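You operate a simulated robot arm through the tools that you are given. There is no shell and no other tool. Be economical: measure what you need, move in short steps, check, and stop when the job is done.

The job below is to be done with a simulated robot arm. You get a single attempt, and the scene is never put back.

Task
Put the can labelled "paint" from the top of the grey bench on the top of the blue table and the can that says "drain" on the shelf under the clear tube. Put the supply card on the top of the grey bench away on the top of the narrow crate. Fetch the bearing carton from the top of the side table and set it on the top shelf of the teal rack. Push the blue drawer shut. Fetch the purple pad and set it on the top of the red stand. Put the narrow carton that says "dials" from the top of the black table on the white bench and the narrow carton labelled "meters" on the folder. Any order will do. Set down upright: can, supply card, bearing carton, narrow carton.
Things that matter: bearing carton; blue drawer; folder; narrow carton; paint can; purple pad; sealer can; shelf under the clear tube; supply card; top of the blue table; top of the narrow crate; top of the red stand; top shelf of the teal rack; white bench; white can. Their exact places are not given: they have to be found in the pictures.

Only the result counts: the job must be done as asked and must still hold three seconds after the hand-in. Knocking over, shifting, dropping, spilling or breaking anything else fails it.

Robot
A 7-joint arm with a fingered hand on a trunk, on a base that drives. Base frame: it is fixed to the floor where the robot stands at the start and does not move with it; the origin is under the middle of the robot, x ahead of it, y to its left, z up; the surface under the hand at the start is at about z = 854. Units: mm, degrees, N and s.
With the tool pointing down near the work surface it reaches from about 260 to 700 mm from the robot's upright axis, wherever it stands. Its first joint turns from -166.0 to 166.0 degrees. Places, roughly: bearing carton [-1500, -750, 750]; blue drawer [-3600, 0, 700]; folder (31x23x1 cm) [-1600, -3100, 800]; narrow carton [-1750, -3250, 750]; paint can, sealer can, white can [750, -250, 1000]; purple pad (4x6x3 cm) [-2800, -3200, 800]; shelf under the clear tube [700, 0, 300]; supply card [1000, -500, 750]; top of the blue table [-2100, -1500, 700]; top of the narrow crate [-5800, -2900, 500]; top of the red stand [-4500, -1400, 800]; top shelf of the teal rack [800, 2400, 1400]; white bench [-3900, 500, 800]. Payload 4 kg.
The TCP is the grasp point between the finger pads, 26 mm short of the fingertips. In the tool frame z runs along the fingers and y along their closing line. The gripper opens to 148 mm. The gripper's body begins 73 mm behind the TCP. The gripper is a hand of 3 fingers: y runs from the thumb to the fingers, the wrist lies at [0, 0, -239] in the tool frame, and closing takes about 1.5 s.
Orientation is told as [roll, pitch, yaw] about the base's x, y, z axes, in that order, counted from this pose: with the fingers straight down and closing along the base's y, the tool's x points along the base's -x, its y along +y and its z along -z.

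Tools
- The arm moves only by the tool arm_command. Its argument "motion" is a list of rows, each a list of 6 numbers: the shift along the base's x, y, z in cm, then the turn, a rotation vector about the base's x, y, z in degrees. In form: [[tx, ty, tz, wx, wy, wz], ...]. A call has 1 to 10 rows; each row is the pose to reach, as a shift and turn from the pose commanded when the call began. "fingers" is the opening, from 0 (shut) to 1 (fully open), set as the call begins (left out, the last holds). Rows are played at 5 a second. More than 50 mm and 8.6 degrees between two rows, or a gripper value outside its range, and nothing of the call is played. Where a pose cannot be reached the arm comes as near as it can. A force on the tool above 40 N (or 10 N above the force at the start of the call, whichever is more), or a blocked arm, ends the call early, and 0.2 s more pass. The fingers move at their own pace (about 72 mm/s each) and stop on an object; they squeeze with about 21 N. The grip force told is the motor's: it shows also when the fingers shut on nothing. Time passes only in rows, and 0.2 s behind the last, so rows that repeat a pose let the fingers close. The reply holds the time, the measured pose of the TCP, the force on the tool along the base axes, the opening and the grip force, in the units named above and with some noise, with the torque about the TCP (base axes, N m) and any sound that the robot's microphone picked up, and new pictures: "pictures" is both (left out), scene, wrist or none.
- Cameras (640 x 400 px; columns grow to the right, rows downward): "scene" is now at [26.3, 90.7, 1460.3]; the picture's right is [-0.57, -0.82, 0.00], its down [-0.47, 0.32, -0.82] and it looks along [0.68, -0.47, -0.57] (base axes); focal length 255 px, centre (320, 200). "wrist" rides on the gripper at [68, -39, -90] in the tool frame; the picture's right is [0.50, 0.87, 0.00], its down [-0.66, 0.38, -0.65] and it looks along [-0.57, 0.33, 0.76] (tool axes); focal length 222 px, centre (320, 200).
- slide_trunk(by): slides the trunk up (or, below 0, down) by that many mm; the arm and the scene camera ride with it, the base frame stays. It gives what a move gives, with no picture.
- drive_base(legs): drives the robot by 1 to 6 legs, each [ahead, left, turn to the left] in mm, mm and degrees, along the robot's own axes; the way and the turn of a leg run together, so that a leg with both is an arc; at most 1500 mm and 180 degrees a leg. The arm and the cameras ride along, it lands a little off, and it stops where it bumps. It gives what a move gives, and a new picture of the scene camera.
- finger_targets(finger1, finger2, thumb_bend): sets how far each is bent, from 0 (flat) to 1 (curled in); at 0.3 the hand is open as for a grip, at 0.7 the pads meet at the TCP. One left out holds its place. A second passes; each finger stops where it meets its share of the squeeze, and holds until it gets a number again. A gripper value or a shape takes the hand back. It gives what a move gives, with no picture; readings hold the bend of each and the force on the fingers (four entries, about 0 where the hand has none), thumb and palm.
- preshape(shape): the hand has 3 fingers and takes this shape, open, in about a second: jaw (thumb against the fingers, like two jaws); tri (thumb and two fingers); tip (a fingertip pinch); poke (one finger out to press); point (the index stretched); flat (the hand flat); cup (the hand cupped); fist (a fist). The gripper value then closes the fingers along that shape, each until it touches; the sizes above hold for jaw. It gives what a move gives, with no picture.
- head_to(pan, tilt): turns the head with the scene camera to pan (to the left, within 155 degrees either way) and tilt (down, from -29 to 69), counted from straight ahead of the robot. It gives what a move gives, and a new picture of the scene camera.
- probe_pixels(camera, pixels): for up to 12 pixels [column, row] of the newest picture of that camera ("zoom" is the newest enlarged one), the place [x, y, z] in the base frame of the surface seen there, good to about 2 mm, but the place of the scene camera against the robot may be out by one fixed shift of up to 25 mm in any direction. The clock stands still meanwhile.
- inspect(camera, box): a new picture of the part [left, top, right, bottom] of that camera's present view, enlarged. The clock stands still meanwhile.
- close_job(): hands the job in; it is judged then, once.

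Work in short steps. Measure before you move; look again where a grasp or a placing could have gone wrong, and mend it. You have 145 turns and 260 pictures in all, those below and enlarged ones among them. Open the gripper and draw the arm clear of the work before you hand the job in, unless the task says otherwise; then end with one line.

The tools are called by a JSON object that holds its "method" and its "body". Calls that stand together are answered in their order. arm_command: Moves the arm, as the interface text tells. Its arguments: {"type":"object","properties":{"motion":{"type":"array","items":{"type":"array","items":{"type":"number"}}},"fingers":{"type":"number"},"pictures":{"type":"string","enum":["both","scene","wrist","none"]}},"required":["motion"]} The other tools are called the same way: slide_trunk (by) slides the trunk up or down; preshape (shape) gives the hand a shape; finger_targets (finger1, finger2, thumb_bend) moves the fingers one by one; drive_base (legs) drives the base; head_to (pan, tilt) turns the head that bears the scene camera; probe_pixels (camera, pixels) gives the place of the surface under pixels of a picture; inspect (camera, box) takes an enlarged picture of a part of a camera's view; close_job () hands the job in.

At the start:

```text
time_s: 0.0
ee_pos: [394.6, -248.6, 1167.9]
tool_rot: [0.0, 0.0, -0.1]
ft_force: [0.4, -1.5, -0.3]
moment: [0.03, -0.01, -0.01]
gripper_width: 147.8
finger_force: 0.0
shape: jaw
bend: [0.3, 0.3, 0.3]
finger forces: [0.0, 0.1, 0.0, 0.0, 0.1, 0.1]
trunk travel left (down, up): [-425.0, 165.0]
robot x, y, heading: [-0.3, 1.2, -0.0]
head pan, tilt: [-34.8, 34.5]
```

scene: 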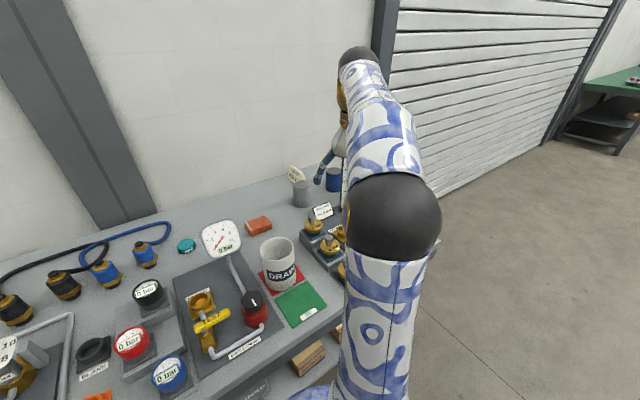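
wrist: 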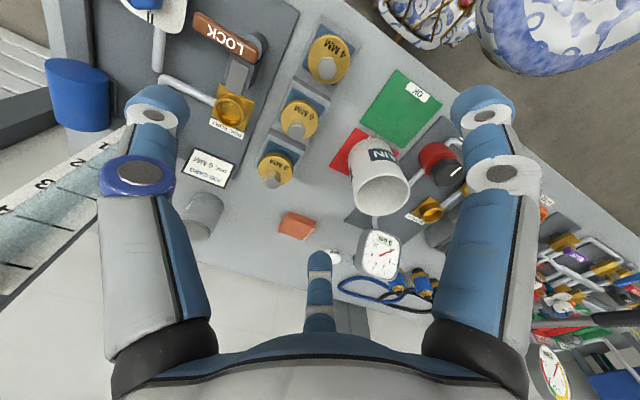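

The scene picture shows the grey bench with the DRAIN can at (281,265) and the arm covering other things. I zoom in on both pictures to read the bench.

{"method": "inspect", "body": {"camera": "scene", "box": [180, 140, 440, 400]}}

{"method": "inspect", "body": {"camera": "wrist", "box": [40, 0, 480, 275]}}

{"method": "head_to", "body": {"pan": 0, "tilt": 45}}

```text
1.54 times, centred on (310, 270) of scene
```

zoom: 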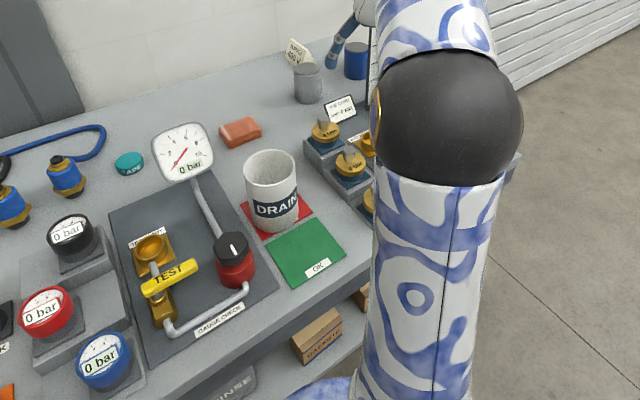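

```text
1.45 times, centred on (260, 138) of wrist
```

zoom: 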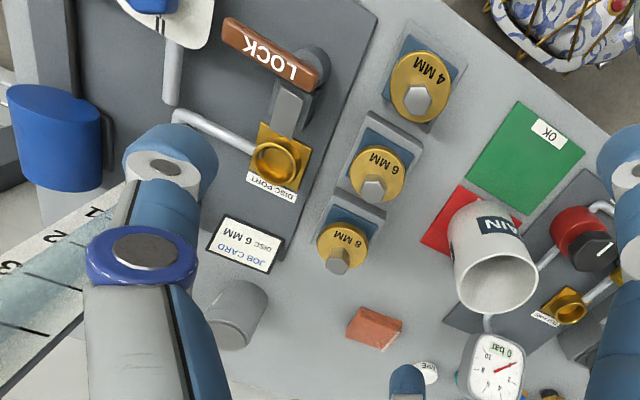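

```text
time_s: 1.0
ee_pos: [395.3, -249.8, 1168.6]
tool_rot: [0.0, 0.1, 0.0]
ft_force: [0.5, -0.2, -0.6]
moment: [0.01, 0.01, 0.01]
gripper_width: 148.1
finger_force: 0.1
shape: jaw
bend: [0.3, 0.3, 0.3]
finger forces: [0.0, 0.1, 0.0, 0.0, 0.0, 0.0]
trunk travel left (down, up): [-425.0, 165.0]
robot x, y, heading: [-5.8, 1.0, 0.2]
head pan, tilt: [0.0, 45.0]
```

scene: 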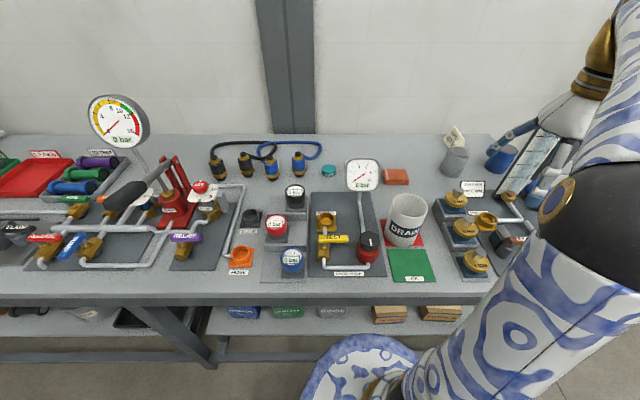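

The bench is visible now: DRAIN can (405,222), small grey holder with card (455,155), blue can (500,158). I enlarge the right side and probe main points.

{"method": "inspect", "body": {"camera": "scene", "box": [380, 110, 560, 222]}}

{"method": "inspect", "body": {"camera": "scene", "box": [180, 260, 500, 400]}}

{"method": "probe_pixels", "body": {"camera": "scene", "pixels": [[405, 228], [404, 196], [409, 201], [455, 160], [454, 138], [500, 163], [500, 148], [440, 250], [402, 330], [350, 325], [220, 325], [405, 311]]}}

```text
3.56 times, centred on (470, 166) of scene
```

zoom: 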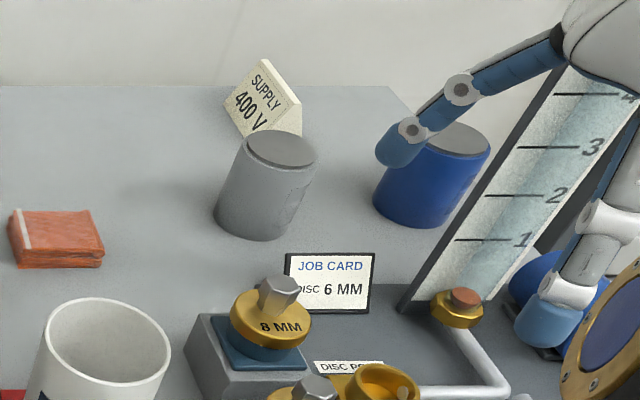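

```text
2.00 times, centred on (340, 330) of scene
```

zoom: 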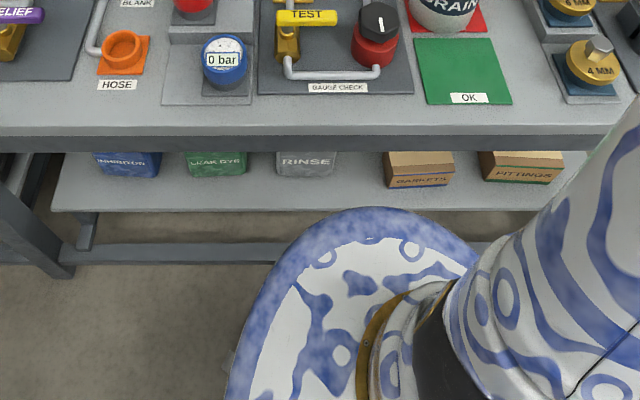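

```text
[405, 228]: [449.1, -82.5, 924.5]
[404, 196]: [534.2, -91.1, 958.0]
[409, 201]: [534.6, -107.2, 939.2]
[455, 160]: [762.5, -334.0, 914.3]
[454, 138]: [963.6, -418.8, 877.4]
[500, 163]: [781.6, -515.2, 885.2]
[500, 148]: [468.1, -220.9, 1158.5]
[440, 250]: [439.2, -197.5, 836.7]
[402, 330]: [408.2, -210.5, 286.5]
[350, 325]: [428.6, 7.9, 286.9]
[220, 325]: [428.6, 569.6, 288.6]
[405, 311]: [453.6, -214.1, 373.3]
```

The DRAIN can is at roughly (490,-90). I probe it and its neighbours with the wrist camera (no fixed shift), plus the shelf edge with the scene camera, to plan a tilted grasp.

{"method": "probe_pixels", "body": {"camera": "wrist", "pixels": [[380, 208], [356, 185], [407, 185], [380, 175], [368, 158], [455, 170], [436, 155], [380, 240], [300, 115], [275, 170], [400, 100], [352, 150]]}}

{"method": "probe_pixels", "body": {"camera": "scene", "pixels": [[300, 332], [300, 336], [300, 298], [300, 303], [405, 323], [378, 315], [345, 310], [320, 310], [368, 240], [368, 262], [400, 280], [362, 165]]}}

```text
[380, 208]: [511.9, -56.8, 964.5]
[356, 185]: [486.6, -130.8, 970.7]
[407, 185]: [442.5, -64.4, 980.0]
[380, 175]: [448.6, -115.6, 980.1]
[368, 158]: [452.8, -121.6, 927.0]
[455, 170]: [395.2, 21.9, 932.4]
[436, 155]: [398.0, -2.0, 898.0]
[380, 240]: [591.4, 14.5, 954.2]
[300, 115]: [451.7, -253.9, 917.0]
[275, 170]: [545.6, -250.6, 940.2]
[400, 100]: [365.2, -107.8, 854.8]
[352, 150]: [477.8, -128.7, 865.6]
```

```text
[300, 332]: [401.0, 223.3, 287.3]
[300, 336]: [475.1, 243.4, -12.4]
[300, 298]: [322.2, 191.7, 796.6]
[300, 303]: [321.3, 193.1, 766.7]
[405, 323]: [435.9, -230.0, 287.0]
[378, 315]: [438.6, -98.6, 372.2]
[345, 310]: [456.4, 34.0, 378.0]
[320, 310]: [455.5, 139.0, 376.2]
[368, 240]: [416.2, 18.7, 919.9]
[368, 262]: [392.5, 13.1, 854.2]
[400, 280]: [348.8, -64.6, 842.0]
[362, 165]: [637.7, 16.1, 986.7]
```

Wrist probes give the DRAIN can centre ≈ (483,-85), 92 mm wide, top 980. The shelf's bins leave few gaps, so I drive back and right to look at the shelf's right end and the can labels.

{"method": "drive_base", "body": {"legs": [[-350, -900, 0]]}}

{"method": "head_to", "body": {"pan": 25, "tilt": 35}}

```text
time_s: 6.0
ee_pos: [53.7, -1143.3, 1166.8]
tool_rot: [0.0, -0.1, 0.4]
ft_force: [-0.5, 1.0, -0.6]
moment: [0.01, 0.0, -0.02]
gripper_width: 147.9
finger_force: 0.1
shape: jaw
bend: [0.3, 0.3, 0.3]
finger forces: [0.0, 0.0, 0.0, 0.0, 0.1, 0.0]
trunk travel left (down, up): [-425.0, 165.0]
robot x, y, heading: [-345.6, -897.4, 0.7]
head pan, tilt: [0.0, 45.0]
```

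scene: 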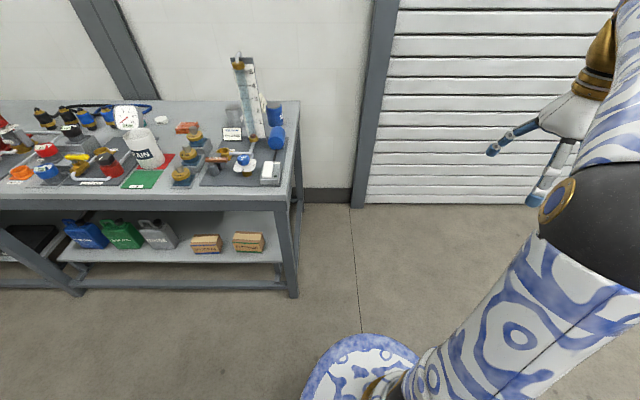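

```text
time_s: 6.9
ee_pos: [52.9, -1143.3, 1168.1]
tool_rot: [0.0, 0.1, 0.5]
ft_force: [-0.2, 0.1, 0.0]
moment: [0.02, -0.01, 0.03]
gripper_width: 147.9
finger_force: 0.1
shape: jaw
bend: [0.3, 0.3, 0.3]
finger forces: [0.0, 0.1, 0.1, 0.0, 0.1, 0.1]
trunk travel left (down, up): [-425.0, 165.0]
robot x, y, heading: [-343.0, -899.2, 0.6]
head pan, tilt: [25.0, 35.0]
```

scene: 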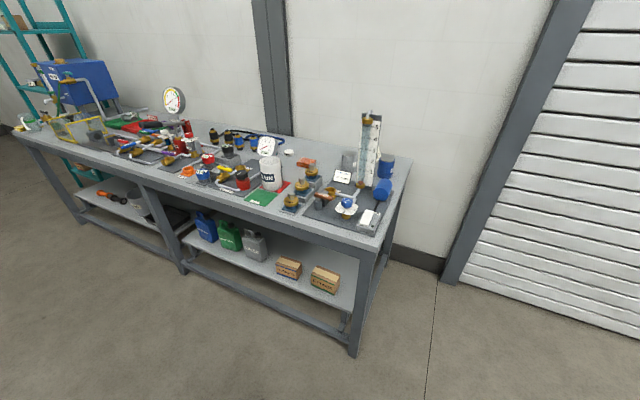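

The bench is divided in two; the right shelf is under the clear tube, with free room around the cartons (290,270),(325,280). I zoom and probe it.

{"method": "inspect", "body": {"camera": "scene", "box": [180, 195, 380, 320]}}

{"method": "inspect", "body": {"camera": "scene", "box": [290, 110, 420, 240]}}

{"method": "probe_pixels", "body": {"camera": "scene", "pixels": [[275, 262], [268, 268], [276, 282], [325, 300], [345, 300], [350, 280], [300, 258], [318, 265], [288, 262], [322, 270], [340, 272], [355, 306]]}}

```text
3.20 times, centred on (280, 258) of scene
```

zoom: 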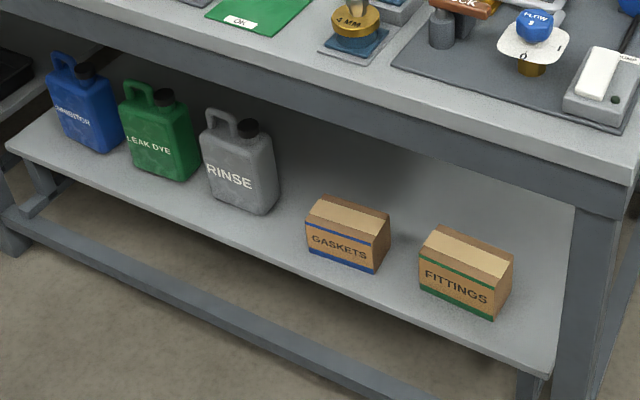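

```text
3.08 times, centred on (355, 175) of scene
```

zoom: 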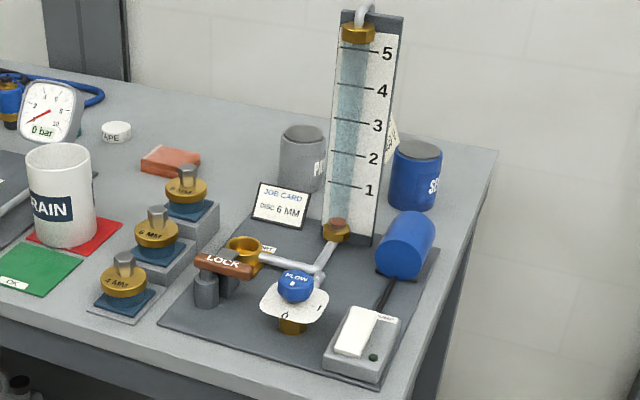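

```text
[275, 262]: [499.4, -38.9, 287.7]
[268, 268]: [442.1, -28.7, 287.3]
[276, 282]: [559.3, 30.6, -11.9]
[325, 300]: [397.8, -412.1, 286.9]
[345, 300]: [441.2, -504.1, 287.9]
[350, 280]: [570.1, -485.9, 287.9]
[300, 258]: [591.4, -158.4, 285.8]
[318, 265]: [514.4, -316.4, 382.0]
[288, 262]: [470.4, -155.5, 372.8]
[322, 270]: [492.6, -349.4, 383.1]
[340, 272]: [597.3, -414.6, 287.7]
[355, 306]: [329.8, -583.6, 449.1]
```

The grey can reads "P…" (paint) and the blue one "SE…" (sealer). I'll place the DRAIN can from the bench's right end behind the cartons; first I drive back to grasp it.

{"method": "drive_base", "body": {"legs": [[345, 840, -0.6]]}}

{"method": "head_to", "body": {"pan": -15, "tilt": 45}}

{"method": "arm_command", "body": {"motion": [[0, 0, 0, 0, -8, 0], [0, 0, 0, 0, -16, 0], [0, 0, 0, 0, -24, 0], [0, 0, 0, 0, -32, 0], [0, 0, 0, 0, -40, 0], [0, 0, 0, 0, -45, 0]], "fingers": 1}}

```text
time_s: 11.7
ee_pos: [386.9, -308.0, 1167.7]
tool_rot: [0.1, 0.0, -0.1]
ft_force: [-0.8, 0.0, 0.2]
moment: [0.03, 0.02, -0.02]
gripper_width: 147.6
finger_force: 0.2
shape: jaw
bend: [0.3, 0.3, 0.3]
finger forces: [0.0, 0.0, 0.0, 0.0, 0.0, 0.0]
trunk travel left (down, up): [-425.0, 165.0]
robot x, y, heading: [-7.9, -57.8, -0.1]
head pan, tilt: [25.0, 35.0]
```

scene: 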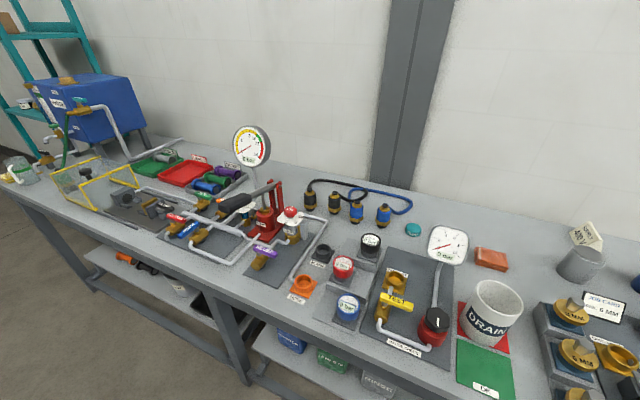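

```text
time_s: 12.7
ee_pos: [386.5, -307.4, 1166.7]
tool_rot: [-0.1, -0.1, -0.1]
ft_force: [-0.3, 0.4, 1.2]
moment: [-0.02, 0.02, 0.02]
gripper_width: 148.0
finger_force: 0.1
shape: jaw
bend: [0.3, 0.3, 0.3]
finger forces: [0.0, 0.0, 0.0, 0.1, 0.1, 0.1]
trunk travel left (down, up): [-425.0, 165.0]
robot x, y, heading: [-7.1, -59.6, -0.0]
head pan, tilt: [-15.0, 45.0]
```

scene: 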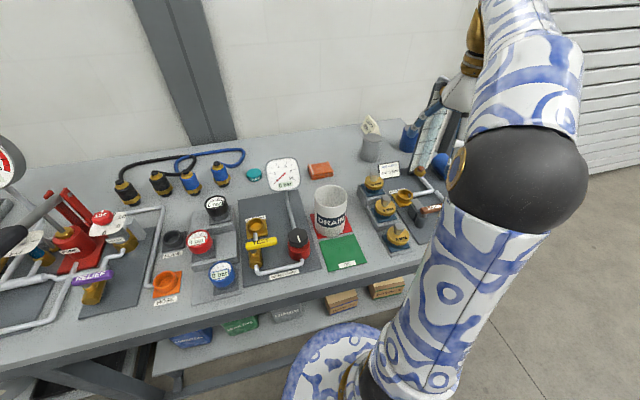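

```text
time_s: 14.1
ee_pos: [387.7, -307.1, 1168.9]
tool_rot: [0.1, -45.2, -0.2]
ft_force: [-0.2, 0.4, 0.5]
moment: [-0.01, 0.01, 0.0]
gripper_width: 147.9
finger_force: 0.2
shape: jaw
bend: [0.3, 0.3, 0.3]
finger forces: [0.0, 0.0, 0.0, 0.0, 0.0, 0.0]
trunk travel left (down, up): [-425.0, 165.0]
robot x, y, heading: [-4.5, -58.6, -0.2]
head pan, tilt: [-15.0, 45.0]
```

scene: 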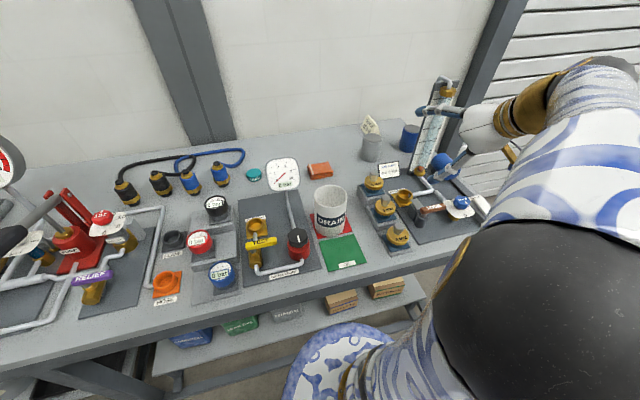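
wrist: 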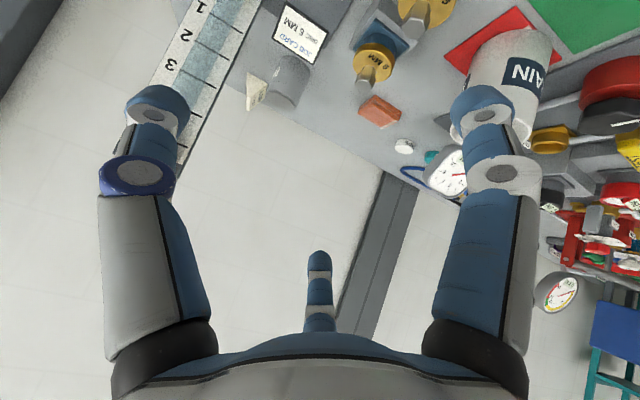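

The arm tilts fine. I probe the three fingertips in the wrist picture to learn the hand's true geometry.

{"method": "probe_pixels", "body": {"camera": "wrist", "pixels": [[155, 112], [158, 92], [138, 172], [485, 112], [482, 92], [505, 172], [319, 262], [319, 282], [319, 310], [160, 260], [480, 260], [510, 50]]}}

```text
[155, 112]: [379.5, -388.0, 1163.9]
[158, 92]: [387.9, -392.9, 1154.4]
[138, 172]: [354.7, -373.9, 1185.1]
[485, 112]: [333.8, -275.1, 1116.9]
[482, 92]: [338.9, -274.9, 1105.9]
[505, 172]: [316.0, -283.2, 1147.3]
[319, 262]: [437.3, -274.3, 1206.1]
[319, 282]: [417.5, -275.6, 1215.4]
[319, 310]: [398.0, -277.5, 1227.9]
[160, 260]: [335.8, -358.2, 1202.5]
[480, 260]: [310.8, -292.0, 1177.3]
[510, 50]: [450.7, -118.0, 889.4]
```

The hand is a three-jaw chuck (fingers at ±30°, thumb at -y), so a vertical grasp around the can fits best. I turn the tool back upright and go above the can at (483,-85), z≈1080.

{"method": "arm_command", "body": {"motion": [[1.5, 4.5, 0, 0, 8, 0], [3, 9, 0, 0, 16, 0], [4.5, 13.5, -1, 0, 24, 0], [6.5, 18, -3, 0, 32, 0], [8, 21, -6, 0, 40, 0], [9.5, 22.2, -9, 0, 45, 0]], "pictures": "wrist"}}

```text
refused: row 4 steps farther than a row can; nothing moved
```

The combined step was too long, so I spread the move over more rows.

{"method": "arm_command", "body": {"motion": [[1, 3, 0, 0, 6, 0], [2, 6, 0, 0, 12, 0], [3, 9, 0, 0, 18, 0], [4, 12, -1, 0, 24, 0], [5, 15, -2, 0, 30, 0], [6, 18, -4, 0, 36, 0], [7.5, 20, -6, 0, 40, 0], [9, 21.5, -8, 0, 43, 0], [9.5, 22.2, -9, 0, 45, 0]], "pictures": "wrist"}}

```text
time_s: 16.1
ee_pos: [482.9, -86.5, 1077.5]
tool_rot: [0.0, -0.1, -0.1]
ft_force: [-0.2, -0.1, -0.3]
moment: [0.01, 0.03, -0.01]
gripper_width: 148.0
finger_force: 0.1
shape: jaw
bend: [0.3, 0.3, 0.3]
finger forces: [0.0, 0.1, 0.0, 0.0, 0.0, 0.0]
trunk travel left (down, up): [-425.0, 165.0]
robot x, y, heading: [-6.9, -57.2, 0.1]
head pan, tilt: [-15.0, 45.0]
```

wrist: 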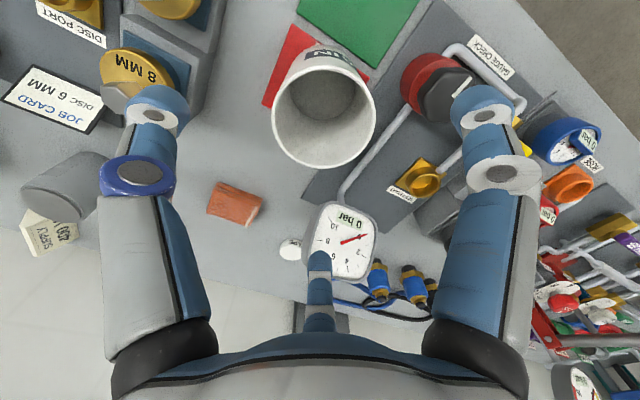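

I'm over the can (rim around (324,112)); I probe rim points to centre exactly.

{"method": "probe_pixels", "body": {"camera": "wrist", "pixels": [[273, 115], [375, 118], [324, 166], [290, 152], [360, 155], [284, 80], [368, 88], [430, 75], [405, 90], [460, 95], [470, 75], [324, 105]]}}

```text
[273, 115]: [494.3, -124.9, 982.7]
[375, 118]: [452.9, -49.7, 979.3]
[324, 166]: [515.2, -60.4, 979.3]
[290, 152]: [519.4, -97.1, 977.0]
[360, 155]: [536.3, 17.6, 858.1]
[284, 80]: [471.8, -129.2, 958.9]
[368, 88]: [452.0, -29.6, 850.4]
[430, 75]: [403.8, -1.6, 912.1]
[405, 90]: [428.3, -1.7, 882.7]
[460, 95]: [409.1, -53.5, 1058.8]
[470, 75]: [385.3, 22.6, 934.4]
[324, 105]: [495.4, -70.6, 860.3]
```

Rim fit: centre (479,-84), radius 43. I descend to TCP z≈942 around the can and close.

{"method": "arm_command", "body": {"motion": [[-0.3, 0.2, -4], [-0.3, 0.2, -8], [-0.3, 0.2, -12], [-0.3, 0.2, -13.5]], "pictures": "none"}}

{"method": "arm_command", "body": {"motion": [[0, 0, 0, 0, 0, 0], [0, 0, 0, 0, 0, 0], [0, 0, 0, 0, 0, 0], [0, 0, 0, 0, 0, 0], [0, 0, 0, 0, 0, 0], [0, 0, 0, 0, 0, 0], [0, 0, 0, 0, 0, 0]], "fingers": 0}}

```text
refused: a row must be a list of 6 entries
```

```text
time_s: 17.7
ee_pos: [481.5, -86.0, 1076.9]
tool_rot: [0.0, 0.0, 0.0]
ft_force: [-0.7, 0.2, 0.0]
moment: [0.04, 0.0, -0.02]
gripper_width: 0.1
finger_force: 21.8
shape: jaw
bend: [0.7, 0.7, 0.7]
finger forces: [0.0, 0.0, 0.0, 0.0, 0.1, 0.0]
trunk travel left (down, up): [-425.0, 165.0]
robot x, y, heading: [-7.4, -59.1, -0.2]
head pan, tilt: [-15.0, 45.0]
```

scene: 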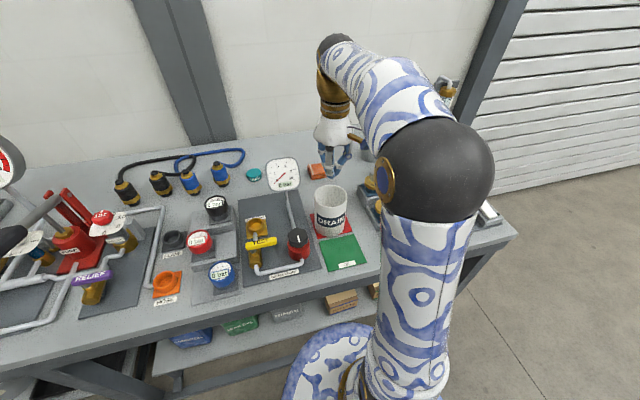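
wrist: 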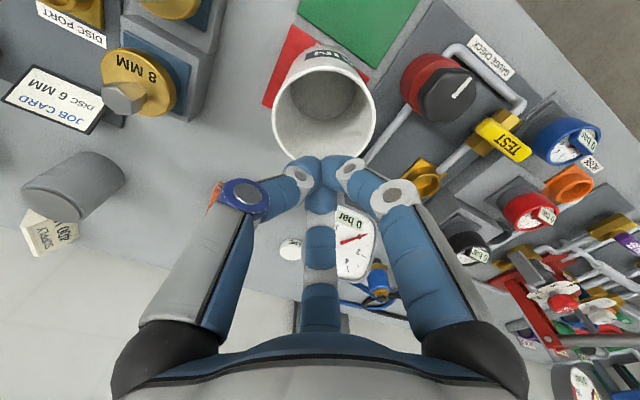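

The descent was refused for row length, so the hand shut in the air harmlessly. I reopen, wait, then descend.

{"method": "arm_command", "body": {"motion": [[0, 0, 0, 0, 0, 0], [0, 0, 0, 0, 0, 0], [0, 0, 0, 0, 0, 0], [0, 0, 0, 0, 0, 0], [0, 0, 0, 0, 0, 0], [0, 0, 0, 0, 0, 0], [-0.3, 0.2, -4, 0, 0, 0], [-0.3, 0.2, -8, 0, 0, 0], [-0.3, 0.2, -12, 0, 0, 0], [-0.3, 0.2, -13.5, 0, 0, 0]], "fingers": 1, "pictures": "wrist"}}

```text
time_s: 19.9
ee_pos: [479.4, -84.1, 940.7]
tool_rot: [0.0, 0.0, -0.1]
ft_force: [0.1, 0.6, -0.3]
moment: [0.0, -0.03, 0.0]
gripper_width: 147.8
finger_force: 0.1
shape: jaw
bend: [0.3, 0.3, 0.3]
finger forces: [0.1, 0.0, 0.0, 0.1, 0.0, 0.0]
trunk travel left (down, up): [-425.0, 165.0]
robot x, y, heading: [-8.1, -55.4, 0.1]
head pan, tilt: [-15.0, 45.0]
```

wrist: 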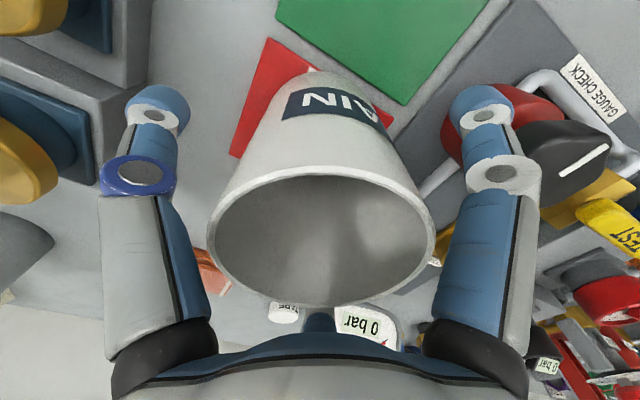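

The can sits nicely between the three fingers, free of neighbours. I close and lift 20 cm.

{"method": "arm_command", "body": {"motion": [[0, 0, 0, 0, 0, 0], [0, 0, 0, 0, 0, 0], [0, 0, 0, 0, 0, 0], [0, 0, 0, 0, 0, 0], [0, 0, 0, 0, 0, 0], [0, 0, 0, 0, 0, 0], [0, 0, 4, 0, 0, 0], [0, 0, 8, 0, 0, 0], [0, 0, 12, 0, 0, 0], [0, 0, 16, 0, 0, 0]], "fingers": 0}}

```text
time_s: 22.1
ee_pos: [479.9, -83.1, 1103.7]
tool_rot: [0.0, -0.1, -0.2]
ft_force: [-0.6, 0.8, -2.8]
moment: [0.0, 0.01, -0.05]
gripper_width: 80.5
finger_force: 21.1
shape: jaw
bend: [0.34, 0.34, 0.7]
finger forces: [18.8, 19.1, 0.0, 0.0, 19.1, 0.1]
trunk travel left (down, up): [-425.0, 165.0]
robot x, y, heading: [-7.6, -54.3, 0.0]
head pan, tilt: [-15.0, 45.0]
```

scene: 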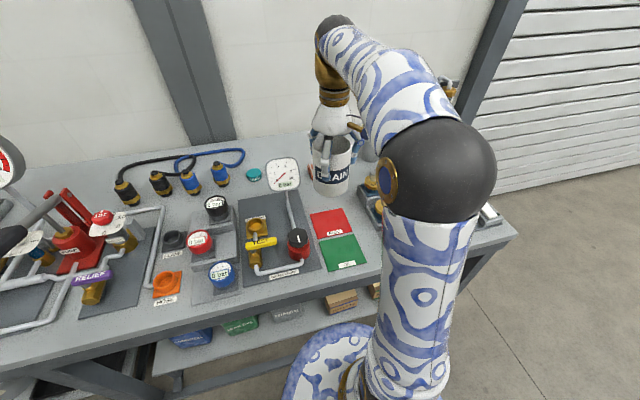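
wrist: 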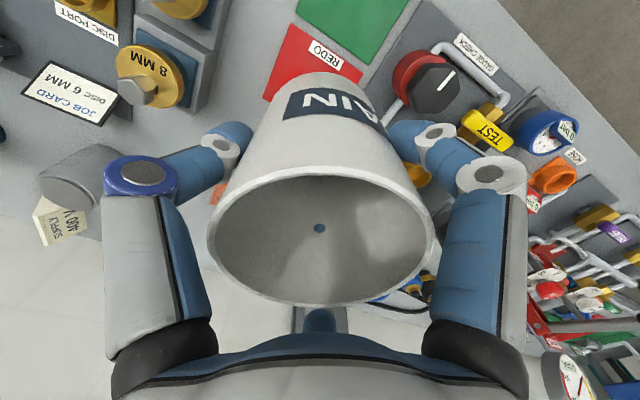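

The DRAIN can is held firmly. I back off, drive round to the bench's right end and face it (heading 90°).

{"method": "drive_base", "body": {"legs": [[-350, 0, 0], [0, -1150, 0], [0, 0, 90], [0, -950, 0]]}}

{"method": "head_to", "body": {"pan": 15, "tilt": 50}}

```text
time_s: 38.2
ee_pos: [610.1, -699.6, 1103.3]
tool_rot: [0.0, 0.1, 90.5]
ft_force: [-0.1, 0.0, -1.2]
moment: [-0.03, 0.01, -0.01]
gripper_width: 79.9
finger_force: 21.2
shape: jaw
bend: [0.35, 0.34, 0.7]
finger forces: [18.7, 18.9, 0.0, 0.0, 19.1, 0.0]
trunk travel left (down, up): [-425.0, 165.0]
robot x, y, heading: [588.7, -1189.7, 90.6]
head pan, tilt: [-15.0, 45.0]
```

scene: 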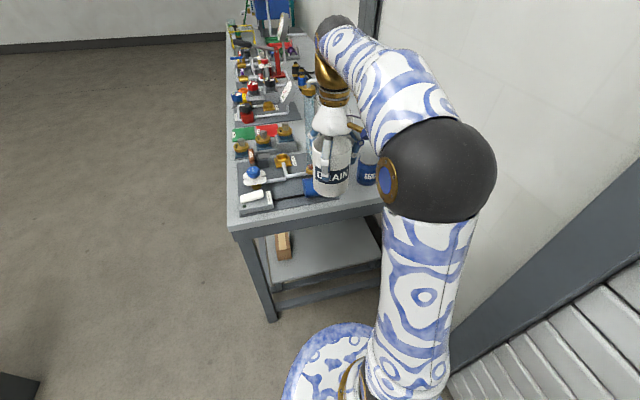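

```text
time_s: 39.2
ee_pos: [609.5, -699.7, 1102.7]
tool_rot: [0.0, 0.0, 90.4]
ft_force: [-0.2, 0.2, -2.3]
moment: [0.01, 0.0, 0.0]
gripper_width: 80.3
finger_force: 20.7
shape: jaw
bend: [0.35, 0.34, 0.7]
finger forces: [18.7, 19.0, 0.1, 0.0, 18.9, 0.1]
trunk travel left (down, up): [-425.0, 165.0]
robot x, y, heading: [586.5, -1191.4, 90.4]
head pan, tilt: [15.0, 50.0]
```

scene: 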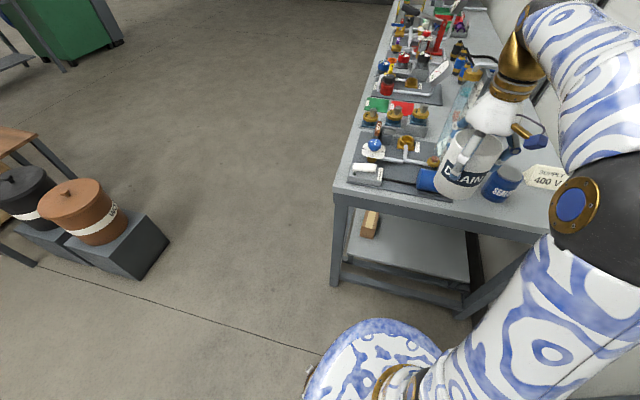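

The bench end is in view; I probe its edge (450,200), the shelf edge (400,265) and the carton (370,225).

{"method": "probe_pixels", "body": {"camera": "scene", "pixels": [[345, 188], [420, 200], [420, 208], [400, 268], [430, 277], [465, 280], [370, 215], [375, 238], [440, 245], [410, 235], [470, 270], [335, 250]]}}

```text
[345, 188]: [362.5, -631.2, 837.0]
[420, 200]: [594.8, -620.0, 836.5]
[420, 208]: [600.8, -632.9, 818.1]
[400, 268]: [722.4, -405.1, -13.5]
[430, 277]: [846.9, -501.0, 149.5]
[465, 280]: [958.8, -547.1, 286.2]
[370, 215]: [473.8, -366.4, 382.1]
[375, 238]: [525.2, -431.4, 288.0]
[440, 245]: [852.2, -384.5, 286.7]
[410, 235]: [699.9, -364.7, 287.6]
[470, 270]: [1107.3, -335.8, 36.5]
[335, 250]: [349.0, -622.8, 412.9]
```

Bench end y≈-630, shelf end ≈-545, shelf true z≈305. I pull the can back 12 cm and lower the trunk fully.

{"method": "arm_command", "body": {"motion": [[0, -4, 0, 0, 0, 0], [0, -8, 0, 0, 0, 0], [0, -12, 0, 0, 0, 0]], "pictures": "none"}}

{"method": "slide_trunk", "body": {"by": -425}}

{"method": "arm_command", "body": {"motion": [[0, 0, -5, 0, 0, 0], [0, 0, -10, 0, 0, 0], [0, 0, -15, 0, 0, 0], [0, 0, -20, 0, 0, 0]]}}

```text
time_s: 40.0
ee_pos: [609.5, -820.9, 1102.4]
tool_rot: [-0.1, 0.0, 90.5]
ft_force: [0.5, -0.3, -2.9]
moment: [0.0, -0.01, -0.01]
gripper_width: 80.4
finger_force: 21.2
shape: jaw
bend: [0.35, 0.34, 0.7]
finger forces: [18.9, 19.2, 0.1, 0.0, 19.2, 0.0]
trunk travel left (down, up): [-425.0, 165.0]
robot x, y, heading: [588.7, -1188.4, 90.5]
head pan, tilt: [15.0, 50.0]
```

```text
refused: -425 is not a number from -400 to 400
```

```text
time_s: 41.0
ee_pos: [610.4, -820.3, 902.0]
tool_rot: [0.0, 0.0, 90.6]
ft_force: [0.3, -0.5, -1.7]
moment: [0.02, -0.03, 0.0]
gripper_width: 80.0
finger_force: 21.7
shape: jaw
bend: [0.35, 0.34, 0.7]
finger forces: [18.8, 19.2, 0.1, 0.0, 19.1, 0.1]
trunk travel left (down, up): [-425.0, 165.0]
robot x, y, heading: [589.4, -1188.6, 90.5]
head pan, tilt: [15.0, 50.0]
```

scene: 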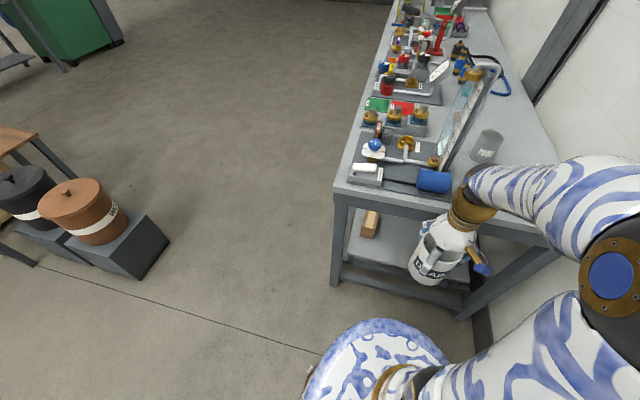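
wrist: 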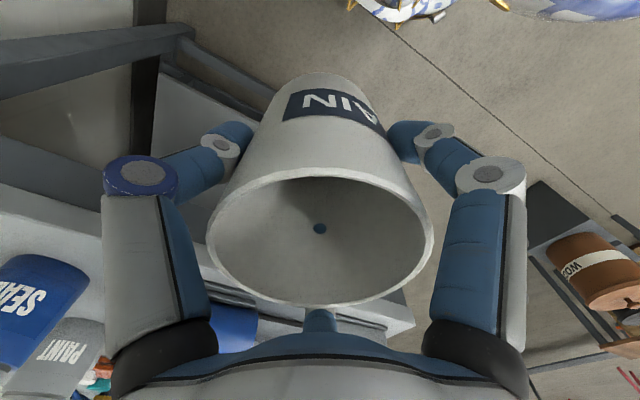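

Labels confirmed (PAINT grey, SEALER blue). I lower the trunk 400 mm, drive ahead 160 mm, and look.

{"method": "slide_trunk", "body": {"by": -400}}

{"method": "arm_command", "body": {"motion": [[0, 0, -4, 0, 0, 0], [0, 0, -8.2, 0, 0, 0]], "pictures": "none"}}

{"method": "drive_base", "body": {"legs": [[160, -40, 0]]}}

```text
time_s: 44.8
ee_pos: [610.7, -820.8, 502.2]
tool_rot: [0.1, 0.1, 90.5]
ft_force: [-0.5, -0.8, -2.8]
moment: [-0.02, -0.03, 0.01]
gripper_width: 79.6
finger_force: 20.9
shape: jaw
bend: [0.35, 0.34, 0.7]
finger forces: [18.8, 19.2, 0.1, 0.0, 19.2, 0.0]
trunk travel left (down, up): [-25.0, 565.0]
robot x, y, heading: [586.2, -1188.5, 90.6]
head pan, tilt: [15.0, 50.0]
```

```text
time_s: 45.4
ee_pos: [611.2, -819.4, 420.8]
tool_rot: [0.0, -0.1, 90.5]
ft_force: [0.2, 0.1, -2.0]
moment: [-0.03, 0.01, -0.02]
gripper_width: 80.0
finger_force: 20.6
shape: jaw
bend: [0.35, 0.34, 0.7]
finger forces: [18.7, 19.3, 0.1, 0.1, 19.1, 0.0]
trunk travel left (down, up): [-25.0, 565.0]
robot x, y, heading: [588.8, -1190.0, 90.8]
head pan, tilt: [15.0, 50.0]
```

```text
time_s: 46.9
ee_pos: [647.9, -655.4, 420.5]
tool_rot: [0.0, 0.0, 90.5]
ft_force: [-0.1, 0.9, -1.9]
moment: [-0.02, 0.04, 0.02]
gripper_width: 79.9
finger_force: 20.7
shape: jaw
bend: [0.35, 0.34, 0.7]
finger forces: [18.7, 19.2, 0.0, 0.0, 19.2, 0.0]
trunk travel left (down, up): [-25.0, 565.0]
robot x, y, heading: [629.1, -1024.9, 90.7]
head pan, tilt: [15.0, 50.0]
```

scene: 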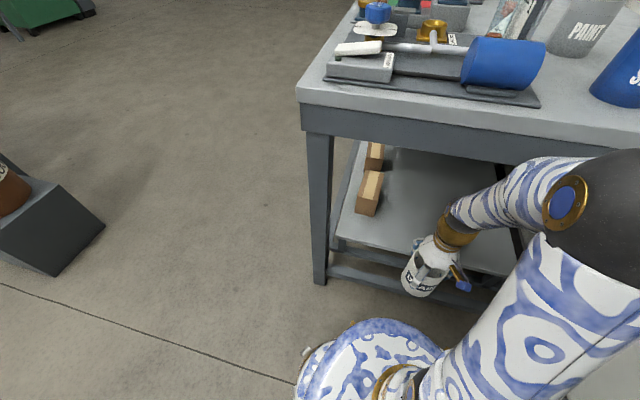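

The can hovers before the shelf. I check the forearm and elbow heights against the bench edge before reaching in.

{"method": "probe_pixels", "body": {"camera": "scene", "pixels": [[455, 225], [480, 195], [520, 175], [560, 165], [600, 160], [565, 205], [630, 160], [500, 130], [520, 150], [430, 215], [420, 260]]}}

```text
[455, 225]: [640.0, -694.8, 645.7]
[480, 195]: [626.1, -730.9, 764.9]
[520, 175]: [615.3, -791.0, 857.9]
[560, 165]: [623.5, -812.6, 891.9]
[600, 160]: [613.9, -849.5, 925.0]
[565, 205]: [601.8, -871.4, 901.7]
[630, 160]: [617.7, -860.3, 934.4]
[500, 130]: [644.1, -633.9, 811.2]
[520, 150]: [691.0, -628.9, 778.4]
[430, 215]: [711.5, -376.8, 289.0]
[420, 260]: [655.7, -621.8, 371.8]
```

The forearm rises steeply and would hit the bench edge at this short reach. I back up 155 mm so the arm works nearly stretched, extend, and check again.

{"method": "drive_base", "body": {"legs": [[-155, 0, 0]]}}

{"method": "arm_command", "body": {"motion": [[0, 4, 0, 0, 0, 0], [0, 8, 0, 0, 0, 0], [0, 12, 0, 0, 0, 0], [0, 15.5, 0, 0, 0, 0], [0, 19, 0, 0, 0, 0]], "pictures": "scene"}}

```text
time_s: 48.3
ee_pos: [649.1, -810.7, 420.2]
tool_rot: [0.0, 0.0, 90.6]
ft_force: [-0.6, 0.0, -2.4]
moment: [-0.01, 0.0, 0.0]
gripper_width: 80.3
finger_force: 20.3
shape: jaw
bend: [0.35, 0.34, 0.7]
finger forces: [18.7, 19.1, 0.0, 0.1, 19.0, 0.1]
trunk travel left (down, up): [-25.0, 565.0]
robot x, y, heading: [628.3, -1174.8, 90.5]
head pan, tilt: [15.0, 50.0]
```

scene: 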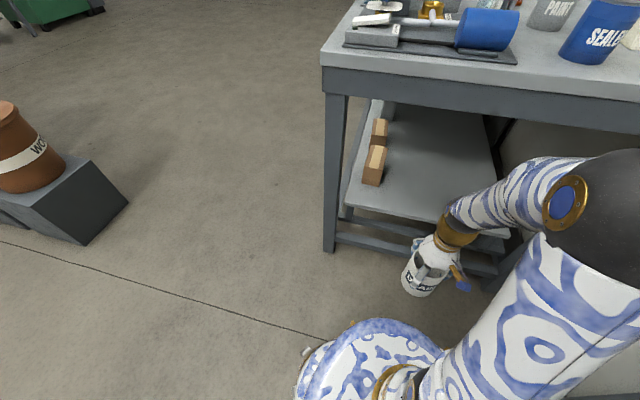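

```text
time_s: 49.5
ee_pos: [649.9, -621.3, 420.3]
tool_rot: [0.1, 0.0, 90.5]
ft_force: [-0.2, 0.3, -2.6]
moment: [0.0, -0.01, -0.02]
gripper_width: 80.1
finger_force: 21.1
shape: jaw
bend: [0.35, 0.34, 0.7]
finger forces: [18.7, 19.4, 0.0, 0.0, 19.2, 0.0]
trunk travel left (down, up): [-25.0, 565.0]
robot x, y, heading: [631.9, -1178.6, 90.5]
head pan, tilt: [15.0, 50.0]
```

scene: 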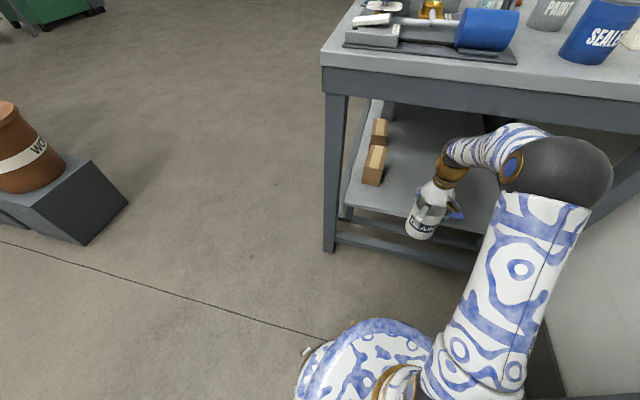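

{"method": "probe_pixels", "body": {"camera": "scene", "pixels": [[455, 165], [470, 148], [490, 138], [515, 128], [545, 140], [580, 150], [510, 165], [540, 110], [500, 105], [425, 215]]}}

```text
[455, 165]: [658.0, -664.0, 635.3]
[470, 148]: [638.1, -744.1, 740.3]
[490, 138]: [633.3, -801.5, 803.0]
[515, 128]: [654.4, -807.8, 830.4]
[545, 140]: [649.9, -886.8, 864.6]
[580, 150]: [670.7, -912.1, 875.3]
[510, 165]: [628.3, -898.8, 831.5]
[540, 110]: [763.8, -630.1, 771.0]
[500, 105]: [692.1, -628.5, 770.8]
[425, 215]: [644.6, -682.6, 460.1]
```

At 134 mm behind the TCP the forearm top is ~765 and will sink as it stretches, so it just clears the apron. I lower 1 cm and extend in to y≈-497.

{"method": "arm_command", "body": {"motion": [[0, 0, -1, 0, 0, 0], [0, 3, -1, 0, 0, 0], [0, 6, -1, 0, 0, 0], [0, 9, -1, 0, 0, 0], [0, 12.2, -1, 0, 0, 0]]}}

```text
time_s: 50.7
ee_pos: [650.5, -499.4, 411.6]
tool_rot: [0.0, 0.1, 90.6]
ft_force: [-0.4, -0.7, -1.2]
moment: [-0.02, 0.01, 0.04]
gripper_width: 79.8
finger_force: 20.5
shape: jaw
bend: [0.35, 0.34, 0.7]
finger forces: [18.7, 19.4, 0.0, 0.0, 19.1, 0.1]
trunk travel left (down, up): [-25.0, 565.0]
robot x, y, heading: [628.7, -1178.9, 90.6]
head pan, tilt: [15.0, 50.0]
```

scene: 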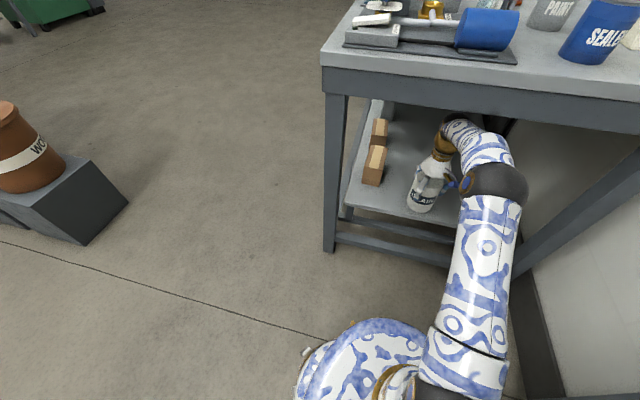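
wrist: 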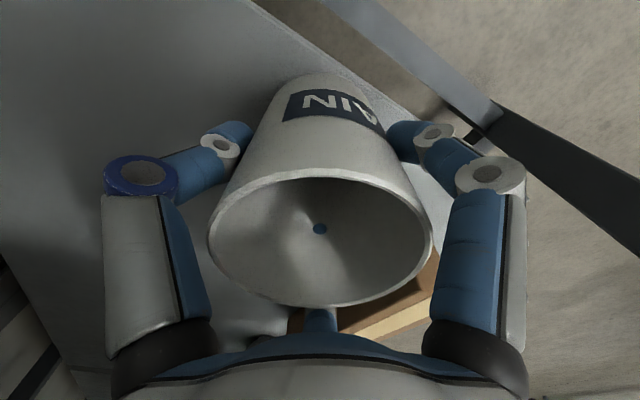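

It clears. I probe the shelf surface near the can bottom and its edge to be sure the base lands well inside.

{"method": "probe_pixels", "body": {"camera": "wrist", "pixels": [[250, 50], [270, 15], [290, 40], [380, 100], [325, 74], [220, 90], [440, 200], [150, 60]]}}

```text
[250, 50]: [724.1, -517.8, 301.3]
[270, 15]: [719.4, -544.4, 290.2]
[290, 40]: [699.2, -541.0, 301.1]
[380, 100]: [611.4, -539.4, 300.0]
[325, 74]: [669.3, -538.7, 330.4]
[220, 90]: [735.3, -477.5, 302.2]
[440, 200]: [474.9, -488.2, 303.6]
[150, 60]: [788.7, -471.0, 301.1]
```

Shelf z=302, edge y≈-543; the can's rim-side is at -539, so I move 4 cm further in and lower to contact.

{"method": "arm_command", "body": {"motion": [[0, 2, 0, 0, 0, 0], [0, 4, 0, 0, 0, 0], [0, 4, -1, 0, 0, 0], [0, 4, -1.8, 0, 0, 0], [0, 4, -2.2, 0, 0, 0], [0, 4, -2.4, 0, 0, 0]]}}

```text
time_s: 52.1
ee_pos: [650.7, -458.0, 388.2]
tool_rot: [0.0, -0.1, 90.6]
ft_force: [-0.2, -1.9, 6.2]
moment: [-0.03, -0.04, -0.03]
gripper_width: 79.8
finger_force: 21.1
shape: jaw
bend: [0.35, 0.34, 0.7]
finger forces: [20.0, 19.6, 0.1, 0.1, 19.9, 0.0]
trunk travel left (down, up): [-25.0, 565.0]
robot x, y, heading: [630.3, -1178.7, 90.8]
head pan, tilt: [15.0, 50.0]
```

scene: 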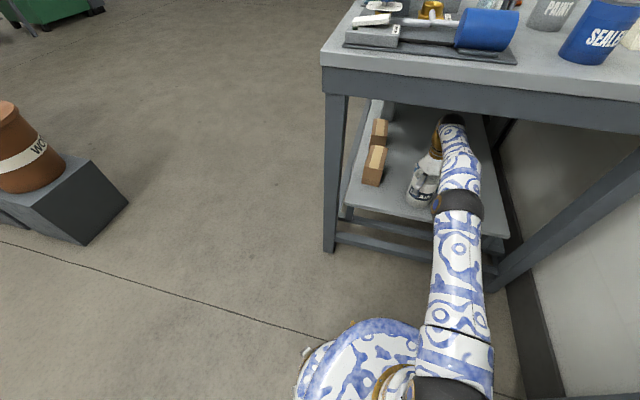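
wrist: 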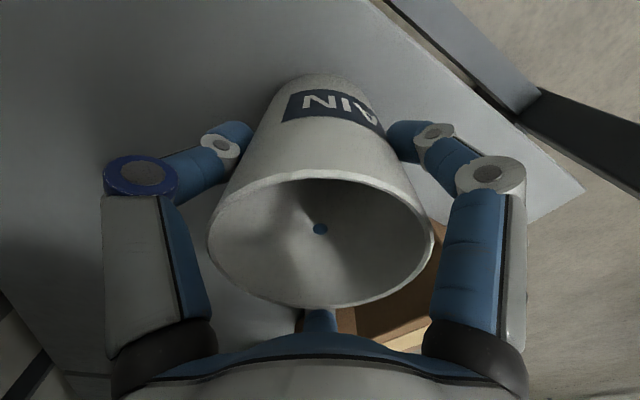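

The base touches down (6 N). I open the hand and check forearm clearance before rising.

{"method": "arm_command", "body": {"motion": [[0, 0, 0, 0, 0, 0], [0, 0, 0, 0, 0, 0], [0, 0, 0, 0, 0, 0], [0, 0, 0, 0, 0, 0], [0, 0, 0, 0, 0, 0], [0, 0, 0, 0, 0, 0]], "fingers": 1}}

{"method": "probe_pixels", "body": {"camera": "scene", "pixels": [[453, 120], [453, 140], [458, 165], [460, 190], [460, 210], [453, 112], [452, 104], [480, 118], [480, 122], [455, 235]]}}

```text
time_s: 53.5
ee_pos: [650.1, -458.9, 386.0]
tool_rot: [0.1, 0.0, 90.5]
ft_force: [1.1, -0.2, -0.2]
moment: [0.02, 0.04, 0.02]
gripper_width: 147.9
finger_force: 0.0
shape: jaw
bend: [0.3, 0.3, 0.3]
finger forces: [0.0, 0.0, 0.0, 0.0, 0.1, 0.0]
trunk travel left (down, up): [-25.0, 565.0]
robot x, y, heading: [630.1, -1181.8, 90.5]
head pan, tilt: [15.0, 50.0]
```

scene: 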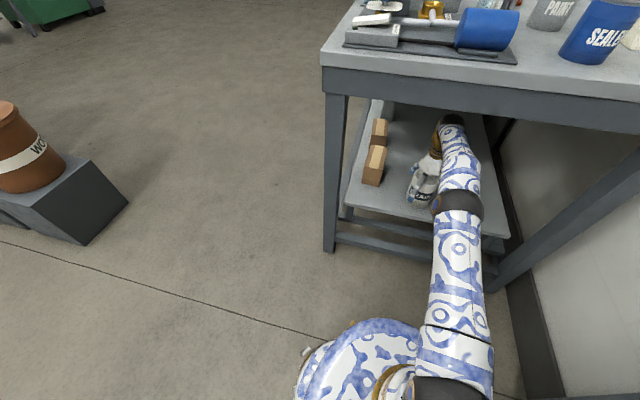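
wrist: 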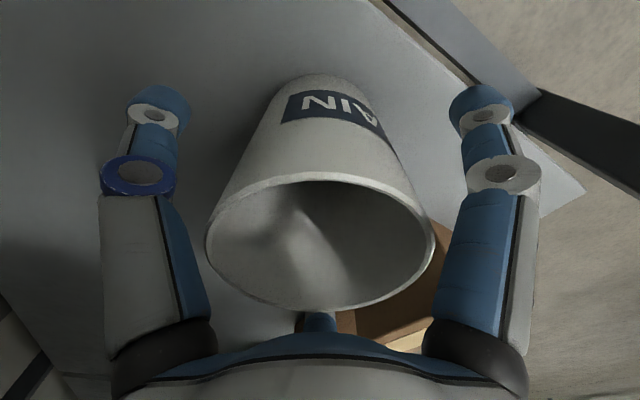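

```text
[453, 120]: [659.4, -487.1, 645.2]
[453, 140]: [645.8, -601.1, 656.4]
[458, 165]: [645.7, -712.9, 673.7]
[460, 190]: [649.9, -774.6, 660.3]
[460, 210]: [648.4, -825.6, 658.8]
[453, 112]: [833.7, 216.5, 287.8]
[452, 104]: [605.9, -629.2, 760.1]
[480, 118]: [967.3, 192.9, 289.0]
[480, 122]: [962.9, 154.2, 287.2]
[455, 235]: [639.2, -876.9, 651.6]
```

The arm lies nearly level (top ≈675) with the apron bottom ≈765, so rising 77 mm just fits. I rise slowly and then withdraw.

{"method": "arm_command", "body": {"motion": [[0, 0, 2, 0, 0, 0], [0, 0, 4, 0, 0, 0], [0, 0, 6, 0, 0, 0], [0, 0, 7.7, 0, 0, 0]]}}

```text
time_s: 54.5
ee_pos: [648.7, -467.1, 462.0]
tool_rot: [0.0, 0.0, 90.6]
ft_force: [-0.3, 0.6, 0.7]
moment: [0.04, 0.01, 0.0]
gripper_width: 147.7
finger_force: 0.0
shape: jaw
bend: [0.3, 0.3, 0.3]
finger forces: [0.0, 0.1, 0.0, 0.0, 0.0, 0.0]
out of reach, approached as far as the arm can: row 3, 4
trunk travel left (down, up): [-25.0, 565.0]
robot x, y, heading: [628.3, -1175.8, 90.3]
head pan, tilt: [15.0, 50.0]
```

scene: 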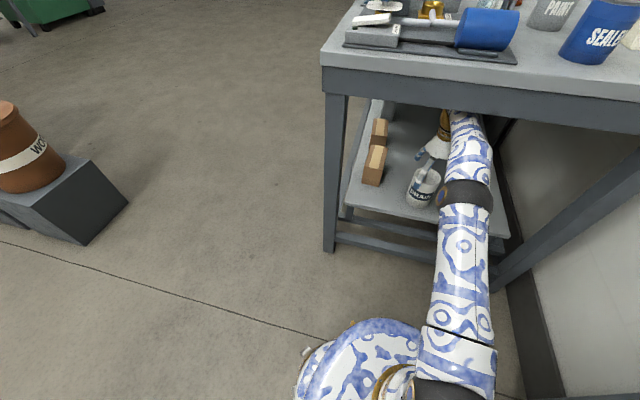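
wrist: 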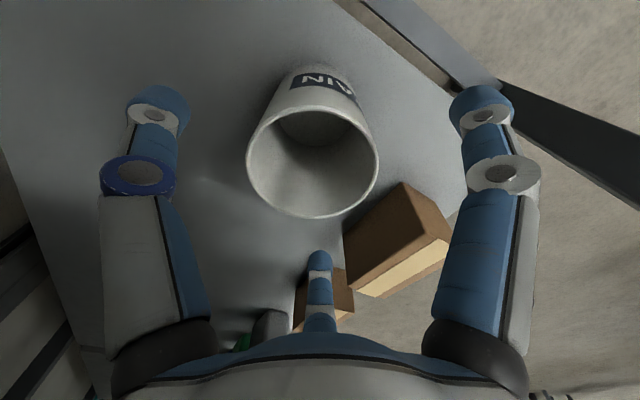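

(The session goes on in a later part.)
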